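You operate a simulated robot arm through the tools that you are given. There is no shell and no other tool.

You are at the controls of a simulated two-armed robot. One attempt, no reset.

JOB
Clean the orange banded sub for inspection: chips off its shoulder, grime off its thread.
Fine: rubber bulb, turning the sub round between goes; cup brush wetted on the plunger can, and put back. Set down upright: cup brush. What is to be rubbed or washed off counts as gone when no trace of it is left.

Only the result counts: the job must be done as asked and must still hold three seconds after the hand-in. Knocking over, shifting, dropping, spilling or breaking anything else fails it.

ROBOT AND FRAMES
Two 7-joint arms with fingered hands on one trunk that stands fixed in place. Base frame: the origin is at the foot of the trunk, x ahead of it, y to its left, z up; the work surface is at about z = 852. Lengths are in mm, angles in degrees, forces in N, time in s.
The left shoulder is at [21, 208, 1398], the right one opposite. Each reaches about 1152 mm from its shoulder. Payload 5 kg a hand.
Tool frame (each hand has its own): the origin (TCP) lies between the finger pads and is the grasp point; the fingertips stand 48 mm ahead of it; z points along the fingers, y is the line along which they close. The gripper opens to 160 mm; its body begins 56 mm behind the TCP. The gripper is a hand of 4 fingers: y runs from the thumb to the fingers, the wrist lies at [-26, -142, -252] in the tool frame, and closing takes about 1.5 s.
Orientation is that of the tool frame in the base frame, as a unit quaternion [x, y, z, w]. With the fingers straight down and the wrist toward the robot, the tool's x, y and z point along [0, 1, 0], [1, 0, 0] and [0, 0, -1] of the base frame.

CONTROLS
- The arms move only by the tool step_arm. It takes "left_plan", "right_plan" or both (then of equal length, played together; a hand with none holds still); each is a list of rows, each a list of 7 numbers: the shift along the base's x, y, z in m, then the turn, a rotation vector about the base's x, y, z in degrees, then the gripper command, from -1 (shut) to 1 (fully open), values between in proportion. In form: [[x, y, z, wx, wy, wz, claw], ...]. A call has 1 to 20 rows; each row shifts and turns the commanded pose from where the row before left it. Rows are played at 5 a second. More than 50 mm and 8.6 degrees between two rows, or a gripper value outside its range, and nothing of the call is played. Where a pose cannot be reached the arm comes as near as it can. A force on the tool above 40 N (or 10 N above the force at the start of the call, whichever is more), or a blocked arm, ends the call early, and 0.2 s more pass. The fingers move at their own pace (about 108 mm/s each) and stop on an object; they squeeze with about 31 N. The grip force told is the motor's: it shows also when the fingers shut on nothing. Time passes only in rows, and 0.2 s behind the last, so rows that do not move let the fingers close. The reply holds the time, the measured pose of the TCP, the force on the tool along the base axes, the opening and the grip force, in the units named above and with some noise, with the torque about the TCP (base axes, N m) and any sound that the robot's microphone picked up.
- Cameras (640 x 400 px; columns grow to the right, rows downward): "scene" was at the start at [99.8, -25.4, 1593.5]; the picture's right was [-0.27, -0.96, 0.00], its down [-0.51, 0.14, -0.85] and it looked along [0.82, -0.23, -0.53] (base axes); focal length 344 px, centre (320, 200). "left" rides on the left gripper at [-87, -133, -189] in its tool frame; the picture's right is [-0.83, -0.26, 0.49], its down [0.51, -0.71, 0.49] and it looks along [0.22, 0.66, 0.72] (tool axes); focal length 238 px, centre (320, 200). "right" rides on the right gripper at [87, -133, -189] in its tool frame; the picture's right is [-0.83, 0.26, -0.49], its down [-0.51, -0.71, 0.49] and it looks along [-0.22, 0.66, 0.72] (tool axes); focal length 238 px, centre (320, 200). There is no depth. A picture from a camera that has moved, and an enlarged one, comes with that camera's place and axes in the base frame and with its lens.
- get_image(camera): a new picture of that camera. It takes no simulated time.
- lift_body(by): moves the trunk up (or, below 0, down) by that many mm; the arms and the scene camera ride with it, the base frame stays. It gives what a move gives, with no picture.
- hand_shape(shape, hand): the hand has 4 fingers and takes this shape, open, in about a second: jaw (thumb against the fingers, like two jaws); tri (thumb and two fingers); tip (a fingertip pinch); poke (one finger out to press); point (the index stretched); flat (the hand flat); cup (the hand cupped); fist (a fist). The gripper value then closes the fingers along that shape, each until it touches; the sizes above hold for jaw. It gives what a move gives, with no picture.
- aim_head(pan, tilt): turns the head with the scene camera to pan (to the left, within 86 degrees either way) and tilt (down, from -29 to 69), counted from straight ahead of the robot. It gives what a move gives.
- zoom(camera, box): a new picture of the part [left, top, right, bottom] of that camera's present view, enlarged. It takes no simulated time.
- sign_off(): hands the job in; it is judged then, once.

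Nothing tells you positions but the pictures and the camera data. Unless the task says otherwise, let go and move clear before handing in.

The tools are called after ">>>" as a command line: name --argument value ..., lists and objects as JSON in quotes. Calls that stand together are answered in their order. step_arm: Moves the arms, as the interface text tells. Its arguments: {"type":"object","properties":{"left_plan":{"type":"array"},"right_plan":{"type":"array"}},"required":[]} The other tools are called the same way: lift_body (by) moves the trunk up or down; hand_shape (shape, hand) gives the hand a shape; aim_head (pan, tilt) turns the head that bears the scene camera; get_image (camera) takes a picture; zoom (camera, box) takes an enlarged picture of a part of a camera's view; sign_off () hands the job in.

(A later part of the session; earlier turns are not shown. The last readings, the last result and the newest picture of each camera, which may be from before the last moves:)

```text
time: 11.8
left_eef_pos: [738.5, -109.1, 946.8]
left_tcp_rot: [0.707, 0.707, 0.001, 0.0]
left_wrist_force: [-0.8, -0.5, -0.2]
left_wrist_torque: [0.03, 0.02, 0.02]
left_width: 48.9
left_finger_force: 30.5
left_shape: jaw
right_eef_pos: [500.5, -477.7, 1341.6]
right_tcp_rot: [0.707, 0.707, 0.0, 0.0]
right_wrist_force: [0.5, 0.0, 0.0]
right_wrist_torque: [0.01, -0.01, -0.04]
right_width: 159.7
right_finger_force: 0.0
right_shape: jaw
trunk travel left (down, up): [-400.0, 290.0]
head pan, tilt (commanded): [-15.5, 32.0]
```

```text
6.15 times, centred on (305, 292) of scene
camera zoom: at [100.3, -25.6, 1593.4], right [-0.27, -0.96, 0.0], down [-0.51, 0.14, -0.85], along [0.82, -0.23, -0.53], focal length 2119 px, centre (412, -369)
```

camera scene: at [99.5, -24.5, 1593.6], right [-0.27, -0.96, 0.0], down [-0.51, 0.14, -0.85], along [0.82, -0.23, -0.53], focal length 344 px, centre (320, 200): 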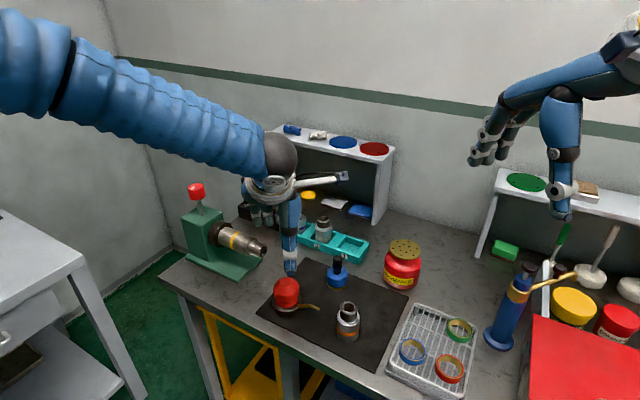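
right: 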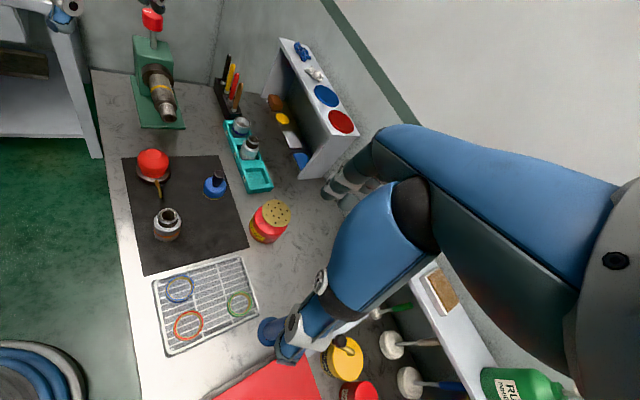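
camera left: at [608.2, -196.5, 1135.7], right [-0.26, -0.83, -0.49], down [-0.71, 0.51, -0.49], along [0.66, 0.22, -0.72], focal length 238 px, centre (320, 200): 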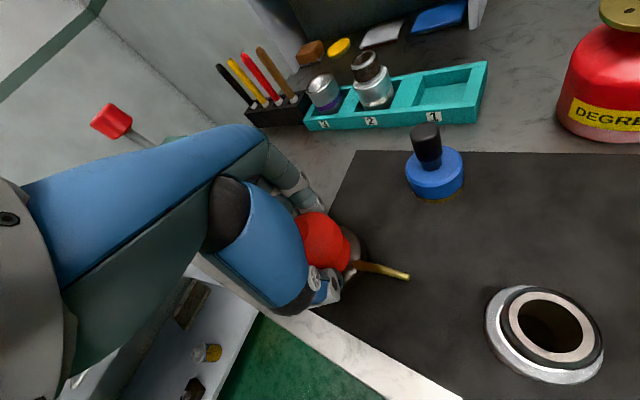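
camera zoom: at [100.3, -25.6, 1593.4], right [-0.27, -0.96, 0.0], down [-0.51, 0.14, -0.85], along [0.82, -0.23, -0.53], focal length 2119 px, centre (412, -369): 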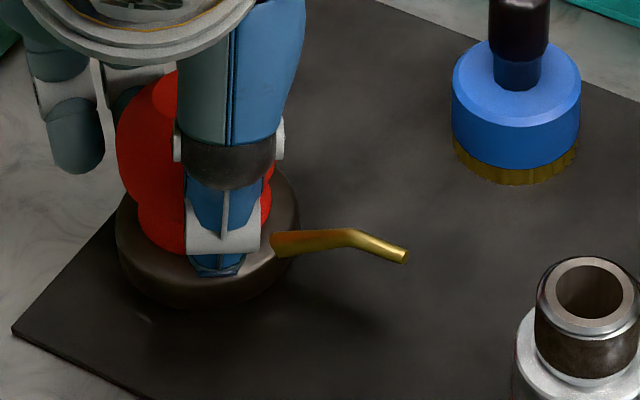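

>>> zoom --camera "left" --box '[480, 275, 550, 345]'

>>> zoom --camera "left" --box '[530, 310, 620, 390]'

>>> zoom --camera "left" --box '[340, 30, 420, 110]'

```text
5.71 times, centred on (515, 310) of left
camera zoom: at [608.2, -196.5, 1135.7], right [-0.26, -0.83, -0.49], down [-0.71, 0.51, -0.49], along [0.66, 0.22, -0.72], focal length 1362 px, centre (-794, -429)
```

zoom: 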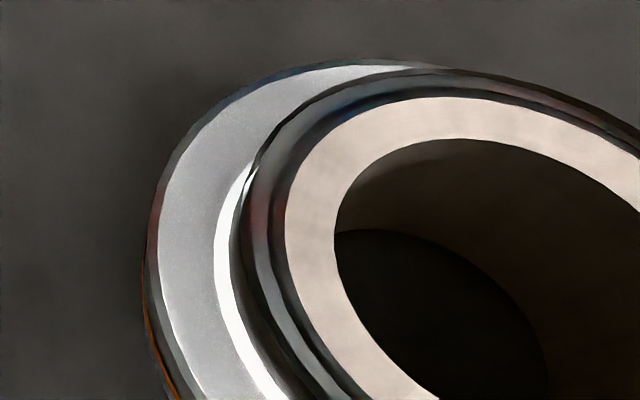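

```text
5.00 times, centred on (575, 350) of left
camera zoom: at [608.2, -196.5, 1135.7], right [-0.26, -0.83, -0.49], down [-0.71, 0.51, -0.49], along [0.66, 0.22, -0.72], focal length 1192 px, centre (-955, -550)
```

zoom: 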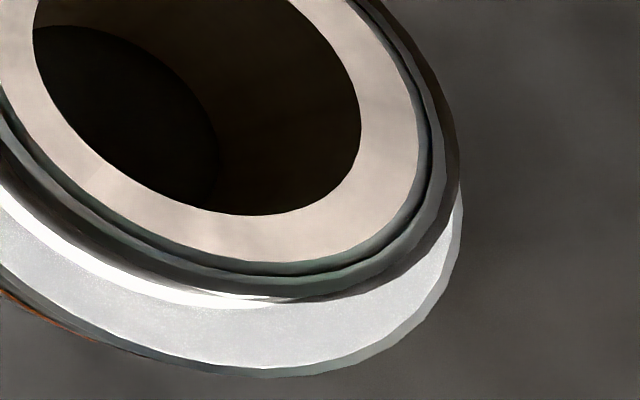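

```text
5.00 times, centred on (380, 70) of left
camera zoom: at [608.2, -196.5, 1135.7], right [-0.26, -0.83, -0.49], down [-0.71, 0.51, -0.49], along [0.66, 0.22, -0.72], focal length 1192 px, centre (20, 850)
```

zoom: 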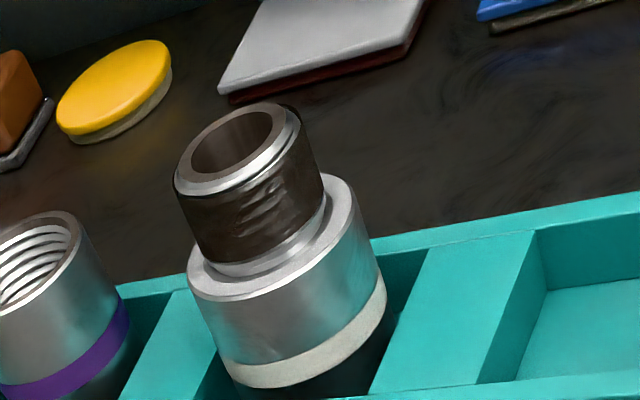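

The bulb seems firmly held. I'll bring the nozzle closer (about 40 mm) and tilt it about 24° downward onto the near side of the shoulder, keeping the squeeze.

>>> step_arm --left_plan '[[0, 0, 0.012, 0, 0, 0, -1], [-0.007, -0.007, 0.012, 5.6, -5.6, 0, -1], [-0.007, -0.007, 0.012, 5.6, -5.6, 0, -1], [-0.007, -0.007, 0.012, 5.7, -5.7, 0, -1], [-0.007, -0.007, 0, 0, 0, 0, -1], [0, 0, 0, 0, 0, 0, -1]]'

>>> get_image --camera "left"

>>> zoom --camera "scene" --box '[260, 230, 400, 350]'

>>> zoom --camera "right" --box '[120, 120, 260, 260]'

```text
time: 13.2
left_eef_pos: [710.0, -136.7, 994.3]
left_tcp_rot: [0.692, 0.691, 0.208, -0.001]
left_wrist_force: [0.6, 0.3, -5.9]
left_wrist_torque: [-0.09, 0.12, -0.05]
left_width: 49.2
left_finger_force: 31.5
left_shape: jaw
right_eef_pos: [500.3, -477.6, 1342.3]
right_tcp_rot: [0.708, 0.707, 0.0, 0.0]
right_wrist_force: [-0.4, 0.0, 0.0]
right_wrist_torque: [-0.01, -0.02, 0.0]
right_width: 159.4
right_finger_force: 0.0
right_shape: jaw
trunk travel left (down, up): [-400.0, 290.0]
head pan, tilt (commanded): [-15.5, 32.0]
```

```text
taken
camera left: at [534.8, -269.3, 1104.5], right [-0.07, -0.65, -0.76], down [-0.56, 0.66, -0.51], along [0.83, 0.39, -0.41], focal length 238 px, centre (320, 200)
```

left: 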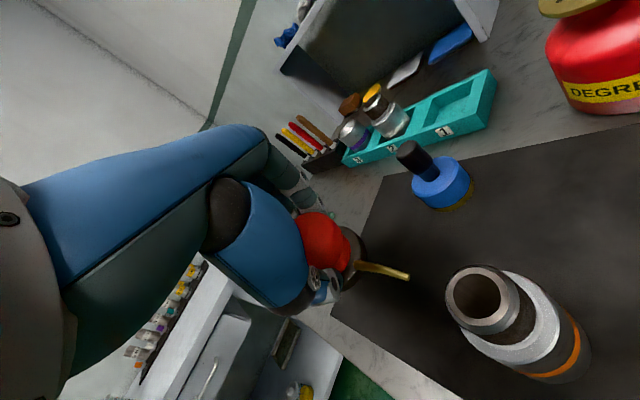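

```text
3.33 times, centred on (330, 290) of scene
camera zoom: at [100.1, -25.5, 1593.5], right [-0.27, -0.96, 0.0], down [-0.51, 0.14, -0.85], along [0.82, -0.23, -0.53], focal length 1148 px, centre (287, -100)
```

zoom: 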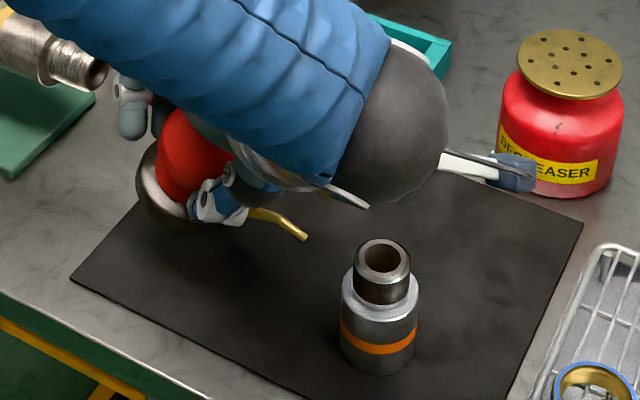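

```text
2.86 times, centred on (190, 190) of right
camera zoom: at [368.7, -391.3, 1530.5], right [0.26, -0.83, 0.49], down [-0.71, -0.51, -0.49], along [0.66, -0.22, -0.72], focal length 681 px, centre (691, 229)
```

zoom: 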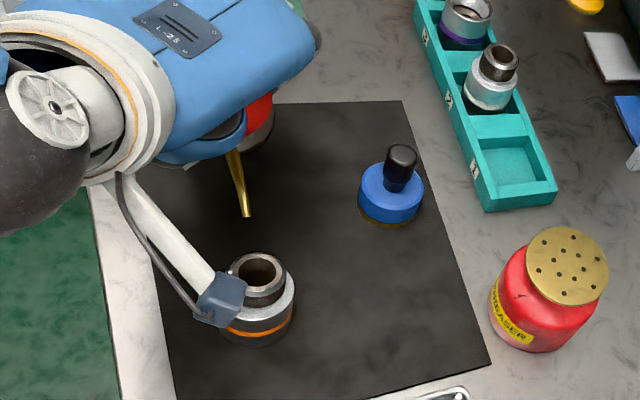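

The nozzle tip is now about (662, -194, 930), tilted down toward the shoulder, and the left camera has a good view of the sub. I'll take a reference view, then relax slightly and squeeze.

>>> zoom --camera "left" --box '[430, 240, 610, 400]'

>>> step_arm --left_plan '[[0, 0, 0, 0, 0, 0, -0.38], [0, 0, 0, 0, 0, 0, -0.38]]'

>>> step_arm --left_plan '[[0, 0, 0, 0, 0, 0, -1], [0, 0, 0, 0, 0, 0, -1], [0, 0, 0, 0, 0, 0, -1]]'

>>> zoom --camera "left" --box '[430, 240, 610, 400]'

>>> zoom --camera "scene" --box '[325, 290, 375, 345]'

```text
2.50 times, centred on (520, 320) of left
camera zoom: at [534.8, -269.3, 1104.5], right [-0.07, -0.65, -0.76], down [-0.56, 0.66, -0.51], along [0.83, 0.39, -0.41], focal length 596 px, centre (-180, -100)
```

zoom: 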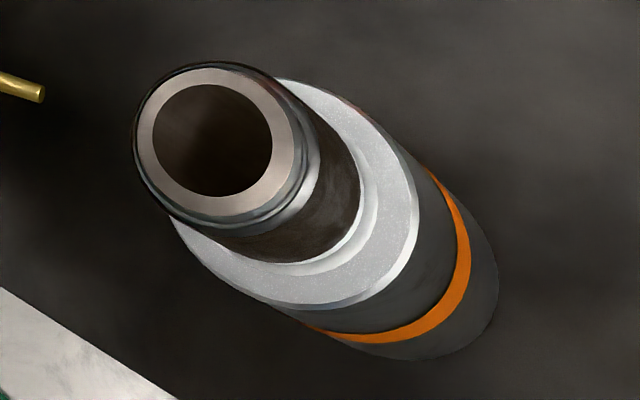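

```text
time: 13.8
left_eef_pos: [711.8, -138.6, 994.1]
left_tcp_rot: [0.692, 0.691, 0.207, -0.001]
left_wrist_force: [-0.4, 0.0, -5.8]
left_wrist_torque: [-0.03, 0.08, 0.0]
left_width: 50.8
left_finger_force: 0.1
left_shape: jaw
right_eef_pos: [501.0, -477.0, 1342.4]
right_tcp_rot: [0.707, 0.707, 0.0, 0.0]
right_wrist_force: [0.7, -0.2, -0.2]
right_wrist_torque: [0.01, -0.01, -0.01]
right_width: 159.6
right_finger_force: 0.0
right_shape: jaw
trunk travel left (down, up): [-400.0, 290.0]
head pan, tilt (commanded): [-15.5, 32.0]
```

```text
time: 14.6
left_eef_pos: [712.1, -137.8, 993.3]
left_tcp_rot: [0.692, 0.692, 0.206, 0.0]
left_wrist_force: [0.0, 0.7, -0.4]
left_wrist_torque: [-0.07, 0.05, -0.02]
left_width: 50.9
left_finger_force: 31.3
left_shape: jaw
right_eef_pos: [501.2, -476.7, 1341.4]
right_tcp_rot: [0.708, 0.707, 0.0, 0.0]
right_wrist_force: [0.1, 0.4, -0.4]
right_wrist_torque: [0.01, 0.0, -0.03]
right_width: 159.6
right_finger_force: 0.1
right_shape: jaw
trunk travel left (down, up): [-400.0, 290.0]
head pan, tilt (commanded): [-15.5, 32.0]
```

```text
2.50 times, centred on (520, 320) of left
camera zoom: at [535.0, -269.3, 1104.7], right [-0.07, -0.65, -0.76], down [-0.56, 0.66, -0.51], along [0.83, 0.39, -0.41], focal length 596 px, centre (-180, -100)
```

zoom: 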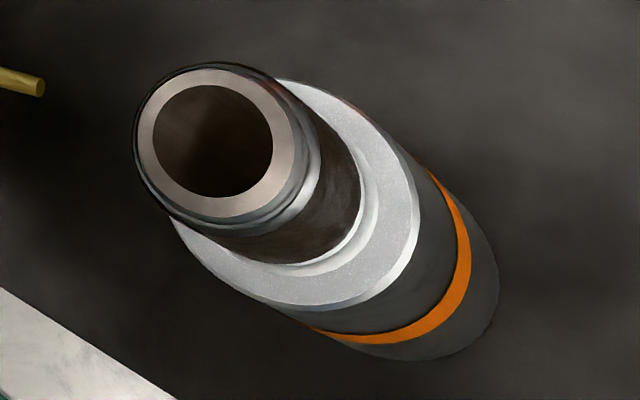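

```text
7.27 times, centred on (350, 318) of scene
camera zoom: at [100.2, -25.6, 1593.5], right [-0.27, -0.96, 0.0], down [-0.51, 0.14, -0.85], along [0.82, -0.23, -0.53], focal length 2504 px, centre (102, -654)
```

zoom: 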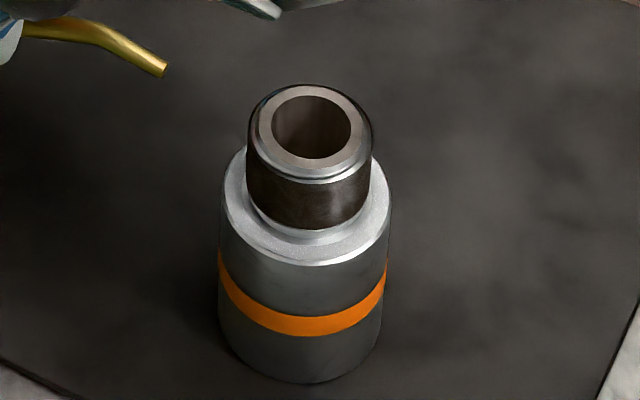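

The grip ratchets but the bulb stays in hand. The nozzle-facing side of the shoulder is mostly hidden from the cameras, so I'll zoom tightly on the flanks to look for a cleaned patch.

>>> zoom --camera "scene" --box '[336, 302, 368, 328]'

>>> zoom --camera "left" --box '[500, 260, 560, 320]'

>>> zoom --camera "left" --box '[490, 310, 560, 370]'

>>> zoom --camera "right" --box '[160, 205, 190, 230]'

```text
15.38 times, centred on (352, 315) of scene
camera zoom: at [100.2, -25.6, 1593.5], right [-0.27, -0.96, 0.0], down [-0.51, 0.14, -0.85], along [0.82, -0.23, -0.53], focal length 5298 px, centre (-172, -1569)
```

zoom: 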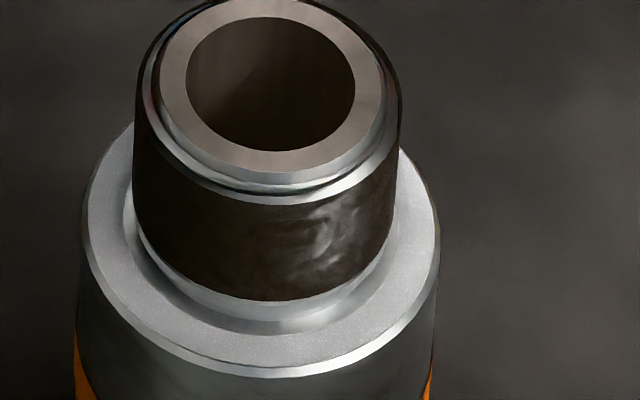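

```text
6.67 times, centred on (530, 290) of left
camera zoom: at [535.0, -269.3, 1104.7], right [-0.07, -0.65, -0.76], down [-0.56, 0.66, -0.51], along [0.83, 0.39, -0.41], focal length 1589 px, centre (-1080, -400)
```

zoom: 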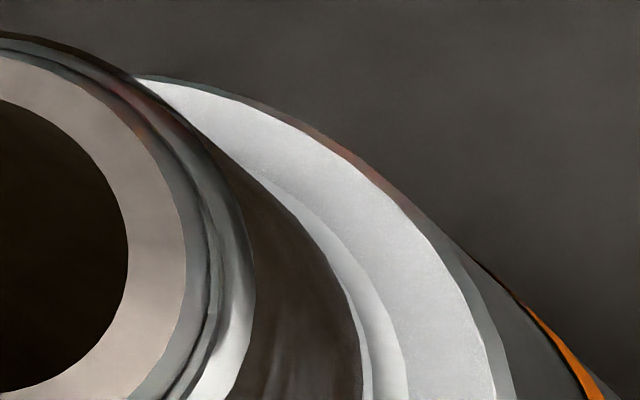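

```text
6.67 times, centred on (525, 340) of left
camera zoom: at [535.0, -269.3, 1104.7], right [-0.07, -0.65, -0.76], down [-0.56, 0.66, -0.51], along [0.83, 0.39, -0.41], focal length 1589 px, centre (-1047, -733)
```

zoom: 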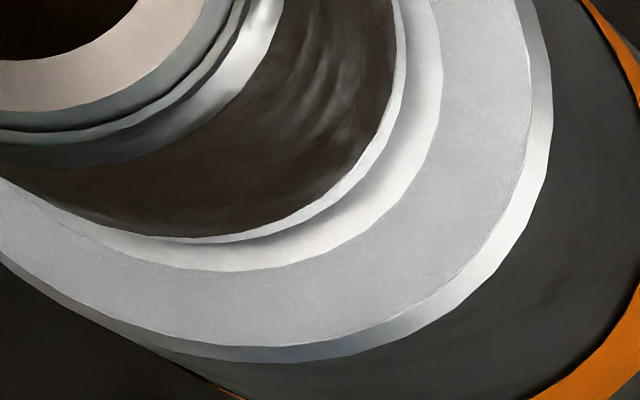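

```text
16.00 times, centred on (175, 218) of right
camera zoom: at [368.8, -391.3, 1530.5], right [0.26, -0.83, 0.49], down [-0.71, -0.51, -0.49], along [0.66, -0.22, -0.72], focal length 3814 px, centre (2640, -80)
```

zoom: 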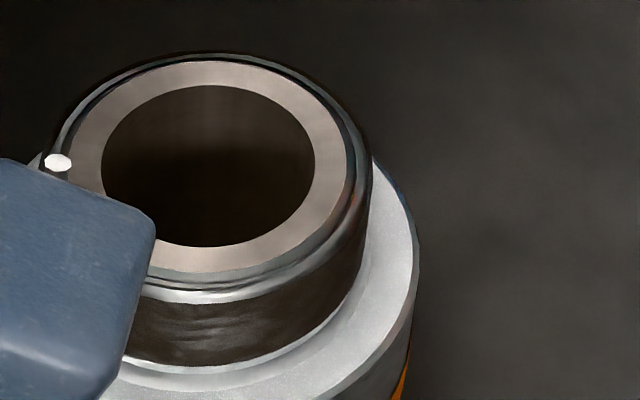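

The shoulder's frosted layer looks unchanged where visible; the nozzle-facing side is hidden. I'll retreat the left hand with the bulb, so the right hand can grip the sub's body and turn it to show that side.

>>> step_arm --left_plan '[[0.005, 0.01, 0.03, 0, 0, 0, -1], [0.005, 0.03, 0.03, -5.6, 5.6, 0, -1], [0.005, 0.04, 0.02, -5.6, 5.6, 0, -1], [0.005, 0.04, 0.01, -5.7, 5.7, 0, -1], [0.005, 0.045, 0, 0, 0, 0, -1], [0.003, 0.04, 0, 0, 0, 0, -1], [0, 0, 0, 0, 0, 0, -1]]'

>>> step_arm --right_plan '[[0.0185, 0.04, -0.04, 0, 0, 0, 0.3], [0.0185, 0.04, -0.04, 0, 0, 0, 0.3], [0.0185, 0.04, -0.04, 0, 0, 0, 0.3], [0.0185, 0.04, -0.04, 0, 0, 0, 0.3], [0.0185, 0.04, -0.04, 0, 0, 0, 0.3], [0.0185, 0.04, -0.04, 0, 0, 0, 0.3], [0, 0, 0, 0, 0, 0, 0.3]]'

>>> get_image --camera "right"

>>> get_image --camera "scene"

```text
time: 16.2
left_eef_pos: [739.8, 65.3, 1083.3]
left_tcp_rot: [0.708, 0.706, 0.0, -0.001]
left_wrist_force: [-0.4, -0.9, -5.9]
left_wrist_torque: [0.11, -0.01, 0.05]
left_width: 50.7
left_finger_force: 30.8
left_shape: jaw
right_eef_pos: [501.4, -479.1, 1339.9]
right_tcp_rot: [0.707, 0.707, -0.001, -0.001]
right_wrist_force: [-0.6, 0.0, 0.1]
right_wrist_torque: [0.1, 0.03, -0.01]
right_width: 159.4
right_finger_force: 0.1
right_shape: jaw
trunk travel left (down, up): [-400.0, 290.0]
head pan, tilt (commanded): [-15.5, 32.0]
```

```text
refused: row 1 steps farther than a row can; nothing moved
```

```text
taken
camera right: at [369.2, -392.2, 1530.1], right [0.26, -0.83, 0.49], down [-0.71, -0.51, -0.49], along [0.66, -0.22, -0.72], focal length 238 px, centre (320, 200)
```

right: 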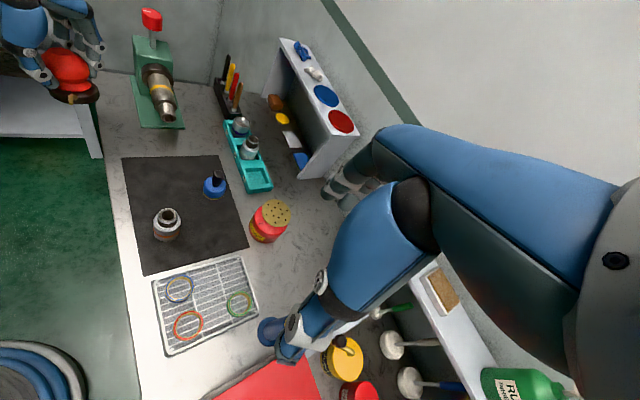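

```text
taken
camera scene: at [100.6, -26.5, 1593.4], right [-0.27, -0.96, 0.0], down [-0.51, 0.14, -0.85], along [0.82, -0.23, -0.53], focal length 344 px, centre (320, 200)
```

scene: 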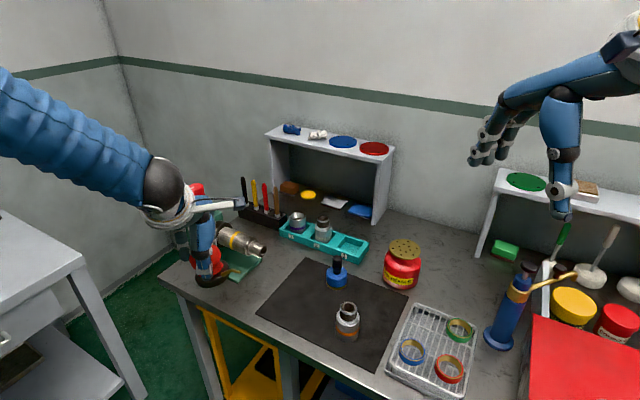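

The bulb is parked safely at the left. Now I'll bring the right hand above the sub in smaller steps.

>>> step_arm --right_plan '[[0.0123, 0.0268, -0.031, 0, 0, 0, 0.3], [0.0123, 0.0268, -0.031, 0, 0, 0, 0.3], [0.0123, 0.0268, -0.031, 0, 0, 0, 0.3], [0.0123, 0.0268, -0.031, 0, 0, 0, 0.3], [0.0123, 0.0268, -0.031, 0, 0, 0, 0.3], [0.0123, 0.0268, -0.031, 0, 0, 0, 0.3], [0.0123, 0.0268, -0.031, 0, 0, 0, 0.3], [0.0123, 0.0268, -0.031, 0, 0, 0, 0.3], [0.0123, 0.0268, -0.031, 0, 0, 0, 0.3], [0, 0, 0, 0, 0, 0, 0.3]]'

>>> get_image --camera "right"

>>> get_image --camera "scene"

```text
time: 18.4
left_eef_pos: [739.3, 67.4, 1083.6]
left_tcp_rot: [0.707, 0.707, 0.001, -0.001]
left_wrist_force: [-0.2, -0.5, -5.4]
left_wrist_torque: [0.1, -0.08, 0.02]
left_width: 50.8
left_finger_force: 31.2
left_shape: jaw
right_eef_pos: [609.0, -236.7, 1062.7]
right_tcp_rot: [0.707, 0.707, 0.0, 0.0]
right_wrist_force: [-0.2, -0.2, 1.2]
right_wrist_torque: [0.02, -0.04, 0.0]
right_width: 104.4
right_finger_force: 0.1
right_shape: jaw
trunk travel left (down, up): [-400.0, 290.0]
head pan, tilt (commanded): [-15.5, 32.0]
```

```text
taken
camera right: at [477.2, -150.2, 1250.9], right [0.26, -0.83, 0.49], down [-0.71, -0.51, -0.49], along [0.66, -0.22, -0.72], focal length 238 px, centre (320, 200)
```

right: 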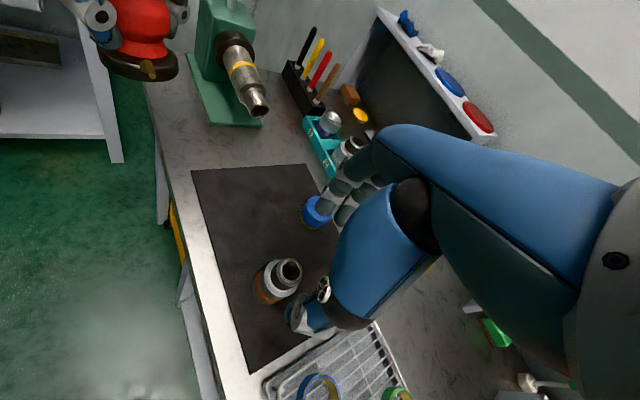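

```text
taken
camera scene: at [99.2, -25.8, 1593.6], right [-0.27, -0.96, 0.0], down [-0.51, 0.14, -0.85], along [0.82, -0.23, -0.53], focal length 344 px, centre (320, 200)
```

scene: 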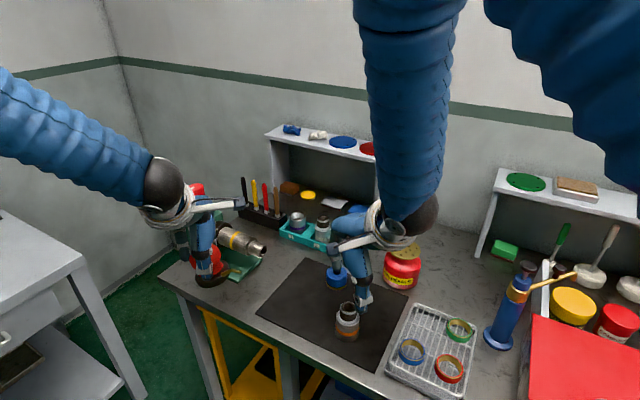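

>>> zoom --camera "right" --box '[230, 240, 330, 320]'

>>> zoom --camera "scene" --box '[310, 200, 430, 350]'

```text
5.00 times, centred on (280, 280) of right
camera zoom: at [477.2, -150.2, 1250.9], right [0.26, -0.83, 0.49], down [-0.71, -0.51, -0.49], along [0.66, -0.22, -0.72], focal length 1192 px, centre (520, -200)
```

zoom: 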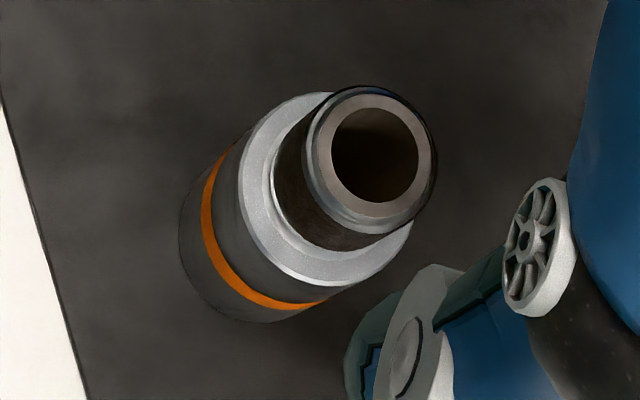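

```text
2.67 times, centred on (370, 275) of scene
camera zoom: at [99.2, -25.8, 1593.6], right [-0.27, -0.96, 0.0], down [-0.51, 0.14, -0.85], along [0.82, -0.23, -0.53], focal length 918 px, centre (187, 0)
```

zoom: 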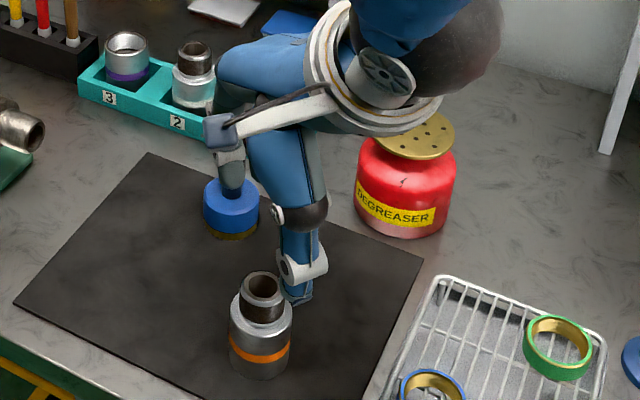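

The sub's axis is confirmed at about (611, -236). I'll yaw the right hand by -40°, open at ~104 mm, and descend around the sub's body.

>>> step_arm --right_plan '[[0.0005, 0, -0.01, 0, 0, -8, 0.3], [0.0005, 0, -0.01, 0, 0, -8, 0.3], [0.0005, 0, -0.01, 0, 0, -8, 0.3], [0, 0, -0.01, 0, 0, -8, 0.3], [0, 0, -0.01, 0, 0, -8, 0.3], [0, 0, 0, 0, 0, 0, 0.3]]'

>>> get_image --camera "right"

>>> get_image --camera "left"

>>> get_image --camera "scene"

```text
time: 19.8
left_eef_pos: [739.7, 68.0, 1082.3]
left_tcp_rot: [0.707, 0.707, 0.0, 0.0]
left_wrist_force: [0.4, 0.1, -4.6]
left_wrist_torque: [0.03, -0.02, 0.0]
left_width: 51.0
left_finger_force: 30.9
left_shape: jaw
right_eef_pos: [611.3, -235.7, 1012.2]
right_tcp_rot: [0.906, 0.422, 0.0, 0.0]
right_wrist_force: [0.2, -0.3, 0.0]
right_wrist_torque: [-0.03, -0.03, 0.0]
right_width: 104.3
right_finger_force: 0.1
right_shape: jaw
trunk travel left (down, up): [-400.0, 290.0]
head pan, tilt (commanded): [-15.5, 32.0]
```

```text
taken
camera right: at [566.4, -85.1, 1201.8], right [-0.34, -0.81, 0.49], down [-0.87, 0.07, -0.49], along [0.36, -0.59, -0.72], focal length 238 px, centre (320, 200)
```

right: 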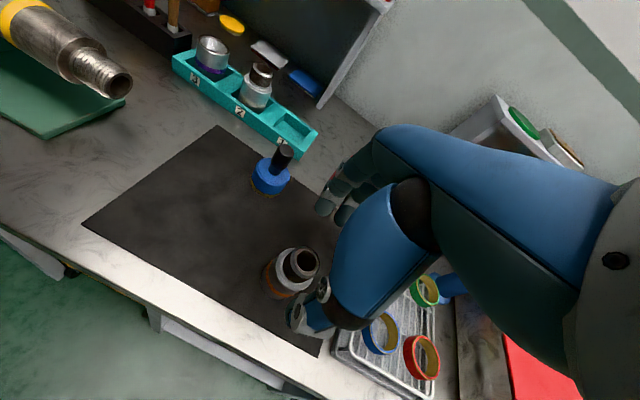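

```text
taken
camera left: at [608.2, -19.3, 1272.7], right [-0.26, -0.83, -0.49], down [-0.71, 0.51, -0.49], along [0.66, 0.22, -0.72], focal length 238 px, centre (320, 200)
```

left: 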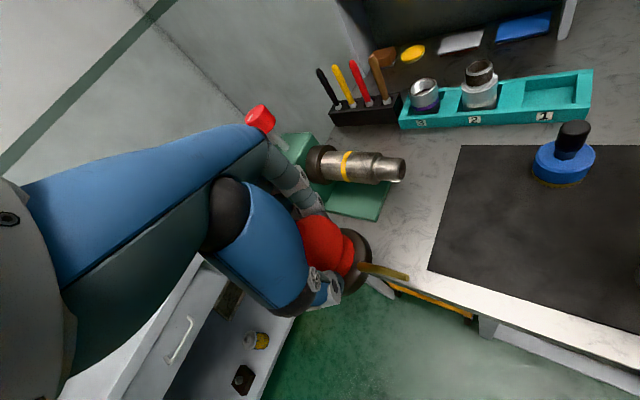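

```text
taken
camera scene: at [99.8, -25.1, 1593.5], right [-0.27, -0.96, 0.0], down [-0.51, 0.14, -0.85], along [0.82, -0.23, -0.53], focal length 344 px, centre (320, 200)
```

scene: 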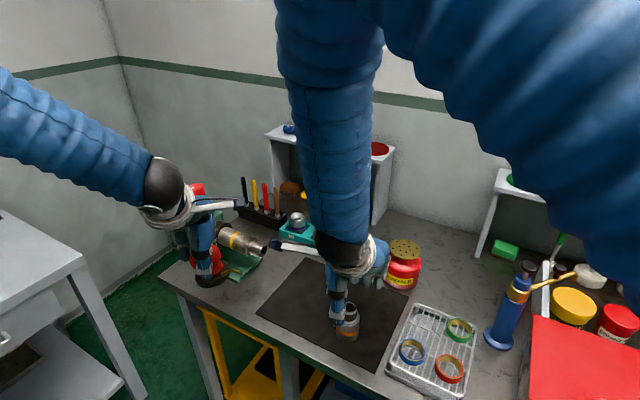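

The right camera now sees the sub from the +y side, so I can inspect that flank of the shoulder.

>>> zoom --camera "right" --box '[250, 235, 330, 305]'

>>> zoom --camera "right" --box '[270, 240, 310, 280]'

```text
5.71 times, centred on (290, 270) of right
camera zoom: at [566.4, -85.1, 1201.8], right [-0.34, -0.81, 0.49], down [-0.87, 0.07, -0.49], along [0.36, -0.59, -0.72], focal length 1362 px, centre (491, -200)
```

zoom: 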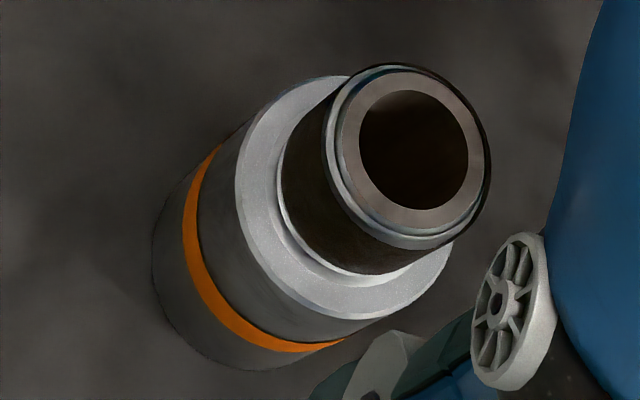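

```text
10.00 times, centred on (290, 260) of right
camera zoom: at [566.4, -85.1, 1201.8], right [-0.34, -0.81, 0.49], down [-0.87, 0.07, -0.49], along [0.36, -0.59, -0.72], focal length 2384 px, centre (620, -400)
```

zoom: 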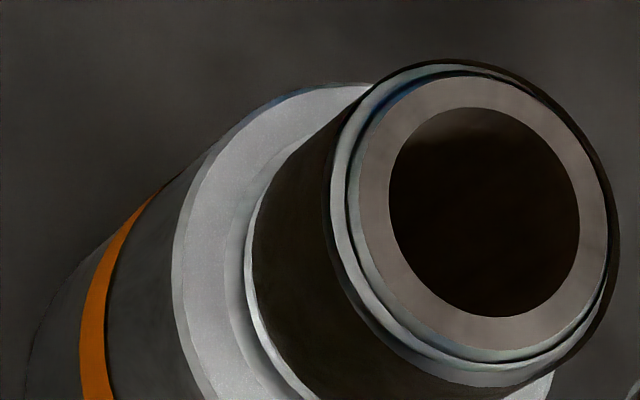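

There may be a slight difference in texture, but it's inconclusive. I'll lower around the body, grip, and turn the sub 120° to compare sectors under the same light.

>>> step_arm --right_plan '[[0, -0.0005, -0.026, 0, 0, 0, 0.3], [0, 0, -0.026, 0, 0, 0, 0.3], [0, 0, -0.026, 0, 0, 0, 0.3], [0, 0, -0.025, 0, 0, 0, 0.3], [0, 0, 0, 0, 0, 0, 0.3]]'

>>> get_image --camera "right"

>>> zoom --camera "scene" --box '[290, 220, 410, 350]'

```text
time: 21.0
left_eef_pos: [740.0, 68.7, 1083.4]
left_tcp_rot: [0.707, 0.707, 0.001, 0.0]
left_wrist_force: [-0.2, 0.4, -5.1]
left_wrist_torque: [0.05, -0.03, 0.0]
left_width: 51.4
left_finger_force: 30.7
left_shape: jaw
right_eef_pos: [611.1, -236.6, 911.2]
right_tcp_rot: [0.907, 0.422, 0.0, 0.0]
right_wrist_force: [-0.5, -0.2, -0.2]
right_wrist_torque: [-0.02, -0.04, 0.01]
right_width: 104.2
right_finger_force: 0.1
right_shape: jaw
trunk travel left (down, up): [-400.0, 290.0]
head pan, tilt (commanded): [-15.5, 32.0]
```

```text
taken
camera right: at [566.0, -85.3, 1099.2], right [-0.34, -0.81, 0.49], down [-0.87, 0.07, -0.49], along [0.36, -0.59, -0.72], focal length 238 px, centre (320, 200)
```

right: 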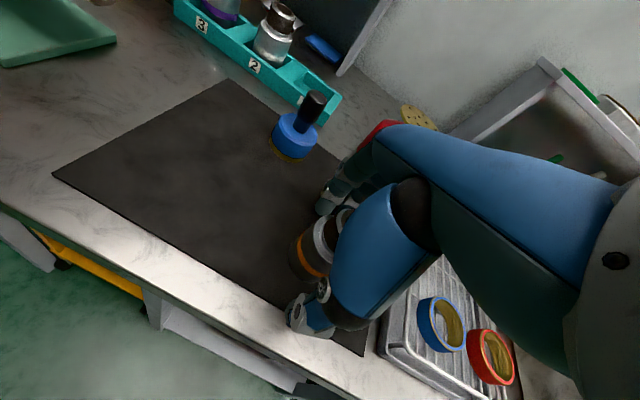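

```text
3.08 times, centred on (350, 285) of scene
camera zoom: at [99.6, -24.9, 1593.6], right [-0.27, -0.96, 0.0], down [-0.51, 0.14, -0.85], along [0.82, -0.23, -0.53], focal length 1060 px, centre (228, -62)
```

zoom: 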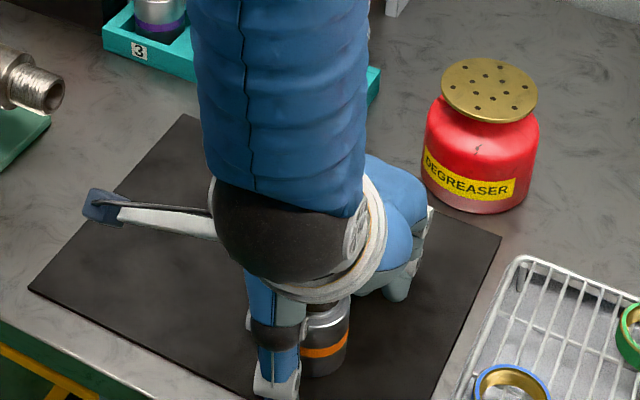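

No contact so far and clearances look fine. I'll close the right hand on the sub's body.

>>> step_arm --right_plan '[[0, 0, 0, 0, 0, 0, -1], [0, 0, 0, 0, 0, 0, -1], [0, 0, 0, 0, 0, 0, -1], [0, 0, 0, 0, 0, 0, -1], [0, 0, 0, 0, 0, 0, -1]]'

>>> zoom --camera "scene" --box '[290, 220, 410, 350]'

>>> get_image --camera "right"

```text
time: 22.2
left_eef_pos: [739.5, 67.3, 1081.9]
left_tcp_rot: [0.707, 0.708, -0.001, -0.001]
left_wrist_force: [-0.1, -0.8, -5.1]
left_wrist_torque: [0.05, 0.02, 0.03]
left_width: 51.3
left_finger_force: 30.8
left_shape: jaw
right_eef_pos: [611.7, -236.2, 909.8]
right_tcp_rot: [0.906, 0.423, -0.001, 0.0]
right_wrist_force: [-0.8, 0.5, 0.5]
right_wrist_torque: [0.02, 0.04, 0.02]
right_width: 46.6
right_finger_force: 31.4
right_shape: jaw
trunk travel left (down, up): [-400.0, 290.0]
head pan, tilt (commanded): [-15.5, 32.0]
```

```text
3.08 times, centred on (350, 285) of scene
camera zoom: at [100.5, -25.2, 1593.4], right [-0.27, -0.96, 0.0], down [-0.51, 0.14, -0.85], along [0.82, -0.23, -0.53], focal length 1060 px, centre (228, -62)
```

zoom: 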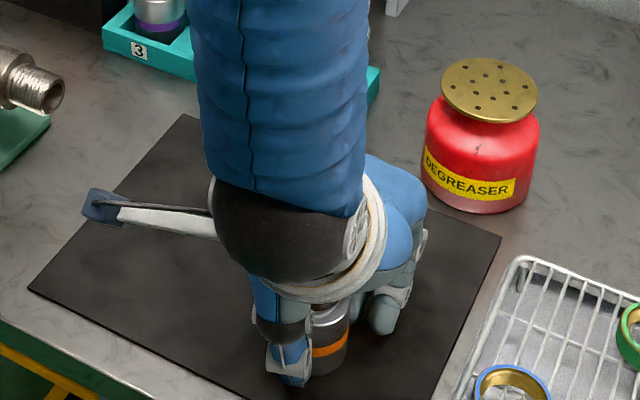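

```text
taken
camera right: at [566.6, -85.5, 1098.8], right [-0.34, -0.81, 0.49], down [-0.87, 0.07, -0.49], along [0.36, -0.59, -0.72], focal length 238 px, centre (320, 200)
```

right: 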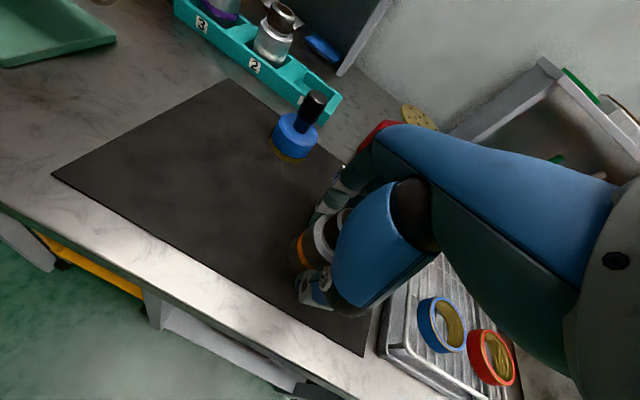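

Gripped. Now I'll turn the sub 120° counter-clockwise about its own axis.

>>> step_arm --right_plan '[[0, 0, 0.002, 0, 0, 8, -1], [0, 0, 0, 0, 0, 8, -1], [0, 0, 0, 0, 0, 8, -1], [0, 0, 0, 0, 0, 8, -1], [0, 0, 0, 0, 0, 8, -1], [0, 0, 0, 0, 0, 8, -1], [0, 0, 0, 0, 0, 8, -1], [0, 0, 0, 0, 0, 8, -1]]'

>>> get_image --camera "scene"

```text
time: 24.0
left_eef_pos: [740.5, 67.0, 1083.0]
left_tcp_rot: [0.707, 0.707, 0.0, 0.0]
left_wrist_force: [0.5, -1.4, -5.8]
left_wrist_torque: [0.12, -0.01, 0.03]
left_width: 51.0
left_finger_force: 30.8
left_shape: jaw
right_eef_pos: [612.4, -237.2, 910.6]
right_tcp_rot: [0.544, 0.839, 0.0, 0.0]
right_wrist_force: [0.0, 0.1, -2.9]
right_wrist_torque: [0.0, -0.02, 0.0]
right_width: 46.3
right_finger_force: 30.6
right_shape: jaw
trunk travel left (down, up): [-400.0, 290.0]
head pan, tilt (commanded): [-15.5, 32.0]
```

```text
taken
camera scene: at [100.7, -26.6, 1593.4], right [-0.27, -0.96, 0.0], down [-0.51, 0.14, -0.85], along [0.82, -0.23, -0.53], focal length 344 px, centre (320, 200)
```

scene: 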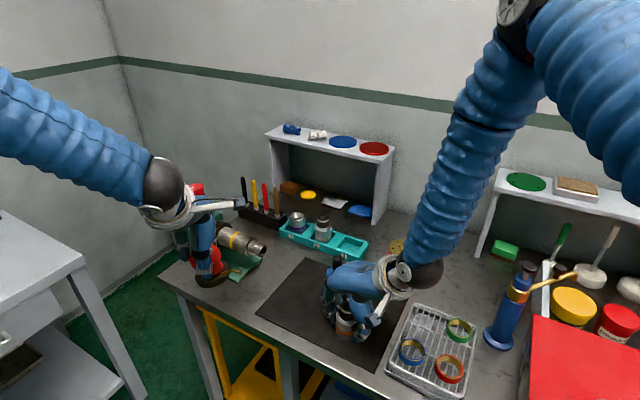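

>>> step_arm --right_plan '[[0, 0, 0, 0, 0, 8, -1], [0, 0, 0, 0, 0, 8, -1], [0, 0, 0, 0, 0, 8, -1], [0, 0, 0, 0, 0, 8, -1], [0, 0, 0, 0, 0, 8, -1], [0, 0, 0, 0, 0, 8, -1], [0, 0, 0, 0, 0, 8, -1]]'

>>> get_image --camera "scene"

>>> get_image --camera "right"

```text
time: 25.6
left_eef_pos: [740.2, 67.9, 1082.1]
left_tcp_rot: [0.708, 0.706, -0.001, 0.0]
left_wrist_force: [-0.8, 0.0, -5.6]
left_wrist_torque: [0.02, -0.01, 0.0]
left_width: 50.8
left_finger_force: 30.7
left_shape: jaw
right_eef_pos: [614.1, -238.8, 911.0]
right_tcp_rot: [0.087, 0.996, 0.0, 0.0]
right_wrist_force: [0.5, 0.1, -2.9]
right_wrist_torque: [0.03, -0.02, -0.01]
right_width: 47.0
right_finger_force: 30.8
right_shape: jaw
trunk travel left (down, up): [-400.0, 290.0]
head pan, tilt (commanded): [-15.5, 32.0]
```

```text
taken
camera scene: at [100.7, -25.4, 1593.4], right [-0.27, -0.96, 0.0], down [-0.51, 0.14, -0.85], along [0.82, -0.23, -0.53], focal length 344 px, centre (320, 200)
```

scene: 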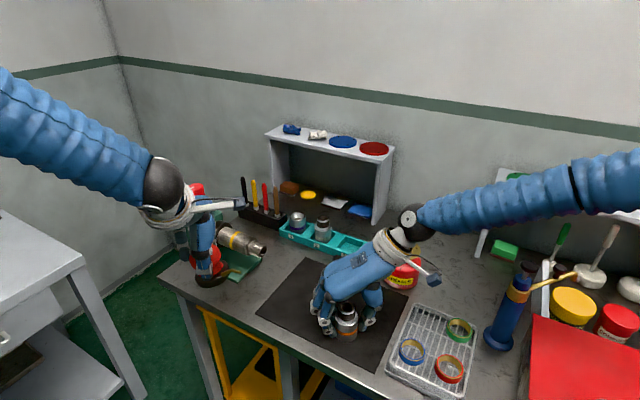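

```text
taken
camera right: at [505.1, -353.9, 1100.2], right [0.87, 0.11, 0.49], down [0.37, -0.79, -0.49], along [0.33, 0.61, -0.72], focal length 238 px, centre (320, 200)
```

right: 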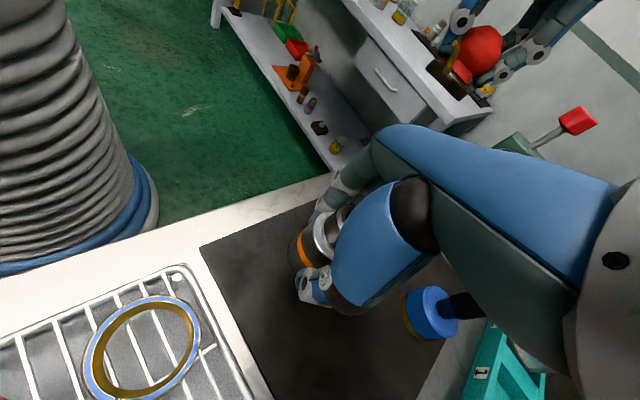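

Turned by 120°, with the sub's weight (about 3 N) in the hand. I'll set it down, release and rise to compare sectors.

>>> step_arm --right_plan '[[-0.002, 0.002, -0.002, 0, 0, 0, -1], [0, 0, 0, 0, 0, 0, -1]]'

>>> step_arm --right_plan '[[0, 0, 0, 0, 0, 0, 0.3], [0, 0, 0, 0, 0, 0, 0.3], [0, 0, 0, 0, 0, 0, 0.3], [0, 0, 0.03, 0, 0, 0, 0.3], [0, 0, 0.035, 0, 0, 0, 0.3], [0, 0, 0.04, 0, 0, 0, 0.3], [0, 0, 0.045, 0, 0, 0, 0.3], [0, 0, 0, 0, 0, 0, 0.3]]'

>>> get_image --camera "right"

>>> zoom --camera "scene" --box '[290, 250, 410, 350]'

```text
time: 26.2
left_eef_pos: [740.9, 67.2, 1082.8]
left_tcp_rot: [0.707, 0.708, 0.0, 0.0]
left_wrist_force: [0.2, 0.3, -5.3]
left_wrist_torque: [0.07, -0.01, 0.0]
left_width: 50.9
left_finger_force: 31.2
left_shape: jaw
right_eef_pos: [611.0, -235.3, 909.4]
right_tcp_rot: [0.088, 0.996, 0.0, 0.0]
right_wrist_force: [1.0, -2.4, 5.2]
right_wrist_torque: [0.06, -0.03, 0.03]
right_width: 46.6
right_finger_force: 31.2
right_shape: jaw
trunk travel left (down, up): [-400.0, 290.0]
head pan, tilt (commanded): [-15.5, 32.0]
```

```text
time: 28.0
left_eef_pos: [740.4, 66.8, 1082.3]
left_tcp_rot: [0.707, 0.707, -0.001, -0.001]
left_wrist_force: [-0.4, -0.2, -5.2]
left_wrist_torque: [0.08, 0.04, -0.01]
left_width: 50.5
left_finger_force: 31.0
left_shape: jaw
right_eef_pos: [613.1, -235.7, 1059.3]
right_tcp_rot: [0.087, 0.996, 0.0, -0.001]
right_wrist_force: [0.9, 0.1, -0.4]
right_wrist_torque: [0.02, 0.03, -0.01]
right_width: 103.8
right_finger_force: 0.1
right_shape: jaw
trunk travel left (down, up): [-400.0, 290.0]
head pan, tilt (commanded): [-15.5, 32.0]
```

```text
taken
camera right: at [505.5, -351.1, 1248.3], right [0.87, 0.11, 0.48], down [0.37, -0.79, -0.49], along [0.33, 0.61, -0.72], focal length 238 px, centre (320, 200)
```

right: 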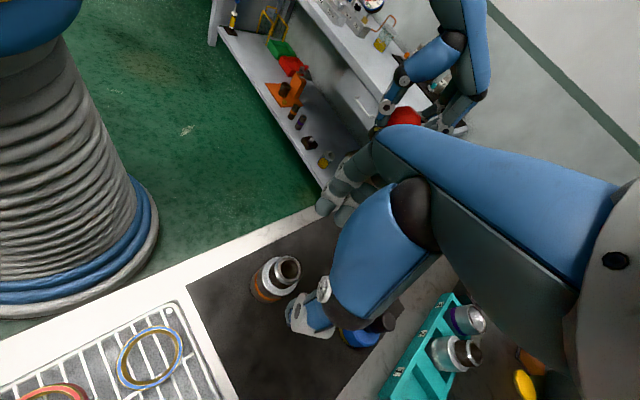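

```text
4.00 times, centred on (350, 300) of scene
camera zoom: at [101.4, -26.2, 1593.3], right [-0.27, -0.96, 0.0], down [-0.51, 0.14, -0.85], along [0.82, -0.23, -0.53], focal length 1377 px, centre (200, -200)
```

zoom: 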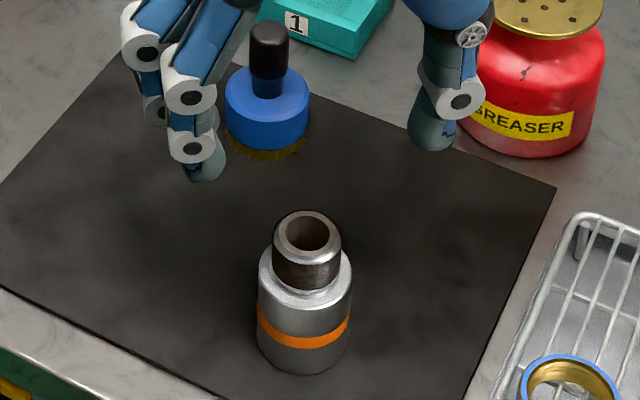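

The previously nozzle-facing side now faces the robot. Zooming in on the shoulder.

>>> zoom --camera "scene" --box '[336, 302, 368, 328]'

>>> zoom --camera "right" --box '[245, 245, 310, 305]'

```text
15.38 times, centred on (352, 315) of scene
camera zoom: at [101.4, -26.2, 1593.3], right [-0.27, -0.96, 0.0], down [-0.51, 0.14, -0.85], along [0.82, -0.23, -0.53], focal length 5298 px, centre (-172, -1569)
```

zoom: 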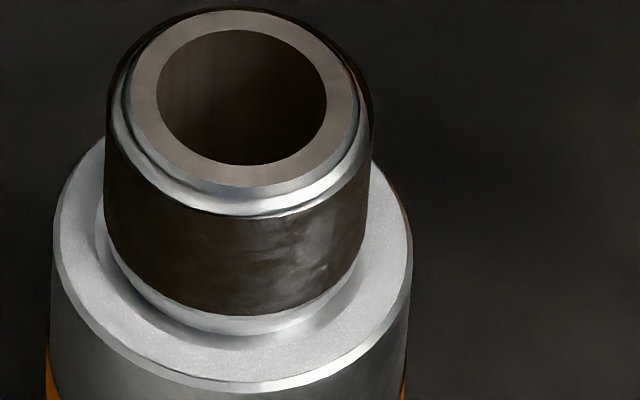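

```text
6.67 times, centred on (278, 275) of right
camera zoom: at [505.5, -351.1, 1248.3], right [0.87, 0.11, 0.48], down [0.37, -0.79, -0.49], along [0.33, 0.61, -0.72], focal length 1589 px, centre (603, -300)
```

zoom: 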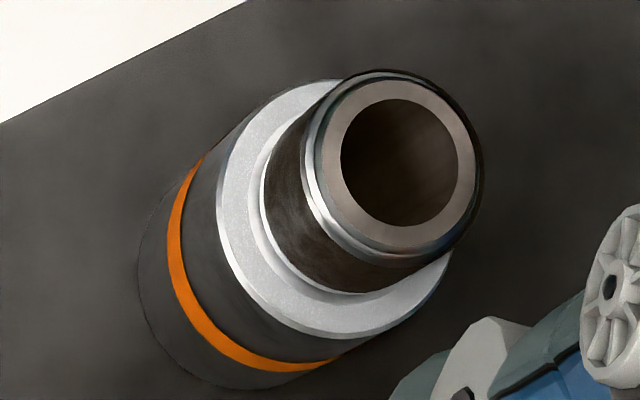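

The frost is equally strong on the side I puffed at, so no real puff happened: I was gripping the bulb's neck, not squeezing its body, and no sound came. I'll move the right hand clear and bring the bulb back to its place on the mat to try squeezing it at its widest part.

>>> step_arm --right_plan '[[-0.01, -0.02, 0.02, 0, 0, -8, 0.3], [-0.01, -0.025, 0.02, 0, 0, -8, 0.3], [-0.01, -0.025, 0.02, 0, 0, -8, 0.3], [-0.01, -0.025, 0.02, 0, 0, -8, 0.3], [-0.01, -0.025, 0.02, 0, 0, -8, 0.3], [-0.01, -0.025, 0.02, 0, 0, -8, 0.3], [-0.01, -0.025, 0.02, 0, 0, -8, 0.3], [-0.01, -0.025, 0.01, 0, 0, -8, 0.3], [-0.01, -0.025, 0.01, 0, 0, -8, 0.3], [-0.01, -0.025, 0.01, 0, 0, -8, 0.3]]'

>>> step_arm --left_plan '[[0, -0.045, 0, 0, 0, 0, -1], [0, -0.045, -0.01, 0, 0, 0, -1], [0, -0.045, -0.02, 0, 0, 0, -1], [0, -0.042, -0.02, 0, 0, 0, -1], [0, 0, -0.03, 0, 0, 0, -1], [0, 0, -0.03, 0, 0, 0, -1], [0, 0, 0, 0, 0, 0, -1]]'

>>> get_image --camera "left"

>>> zoom --camera "scene" --box '[240, 220, 400, 350]'

```text
time: 30.4
left_eef_pos: [740.8, 67.2, 1080.1]
left_tcp_rot: [0.708, 0.706, 0.0, -0.002]
left_wrist_force: [1.2, -0.9, -6.2]
left_wrist_torque: [0.1, 0.0, -0.04]
left_width: 51.1
left_finger_force: 30.8
left_shape: jaw
right_eef_pos: [496.9, -472.1, 1206.8]
right_tcp_rot: [0.53, 0.841, -0.095, 0.056]
right_wrist_force: [0.2, -1.1, 0.6]
right_wrist_torque: [0.07, 0.06, -0.02]
right_width: 103.8
right_finger_force: 0.0
right_shape: jaw
right hand out of reach, approached as far as the arm can: row 8, 9
trunk travel left (down, up): [-400.0, 290.0]
head pan, tilt (commanded): [-15.5, 32.0]
stopped in row 10 (right hand): the arm was blocked; the commanded pose is now the measured one
```

```text
time: 32.0
left_eef_pos: [739.5, -110.9, 972.9]
left_tcp_rot: [0.708, 0.707, 0.0, 0.0]
left_wrist_force: [-0.9, 0.7, -5.4]
left_wrist_torque: [0.04, -0.06, 0.02]
left_width: 51.1
left_finger_force: 30.6
left_shape: jaw
right_eef_pos: [493.7, -472.1, 1208.3]
right_tcp_rot: [0.53, 0.841, -0.094, 0.056]
right_wrist_force: [0.4, -0.6, 1.5]
right_wrist_torque: [-0.02, -0.01, -0.03]
right_width: 103.9
right_finger_force: 0.1
right_shape: jaw
trunk travel left (down, up): [-400.0, 290.0]
head pan, tilt (commanded): [-15.5, 32.0]
```

```text
taken
camera left: at [607.6, -197.3, 1162.6], right [-0.26, -0.83, -0.49], down [-0.71, 0.51, -0.49], along [0.66, 0.22, -0.72], focal length 238 px, centre (320, 200)
```

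left: 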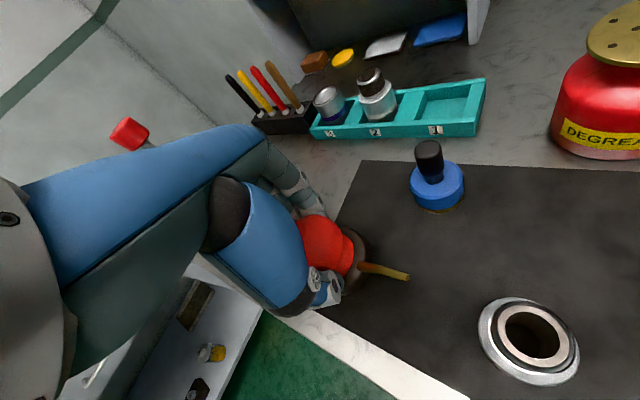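

```text
3.08 times, centred on (320, 285) of scene
camera zoom: at [99.5, -25.6, 1593.6], right [-0.27, -0.96, 0.0], down [-0.51, 0.14, -0.85], along [0.82, -0.23, -0.53], focal length 1060 px, centre (320, -62)
```

zoom: 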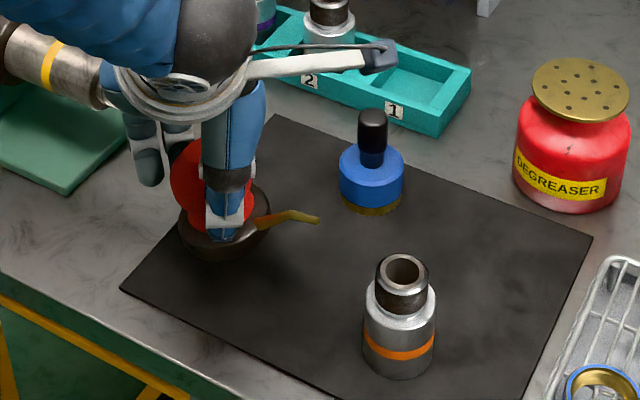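

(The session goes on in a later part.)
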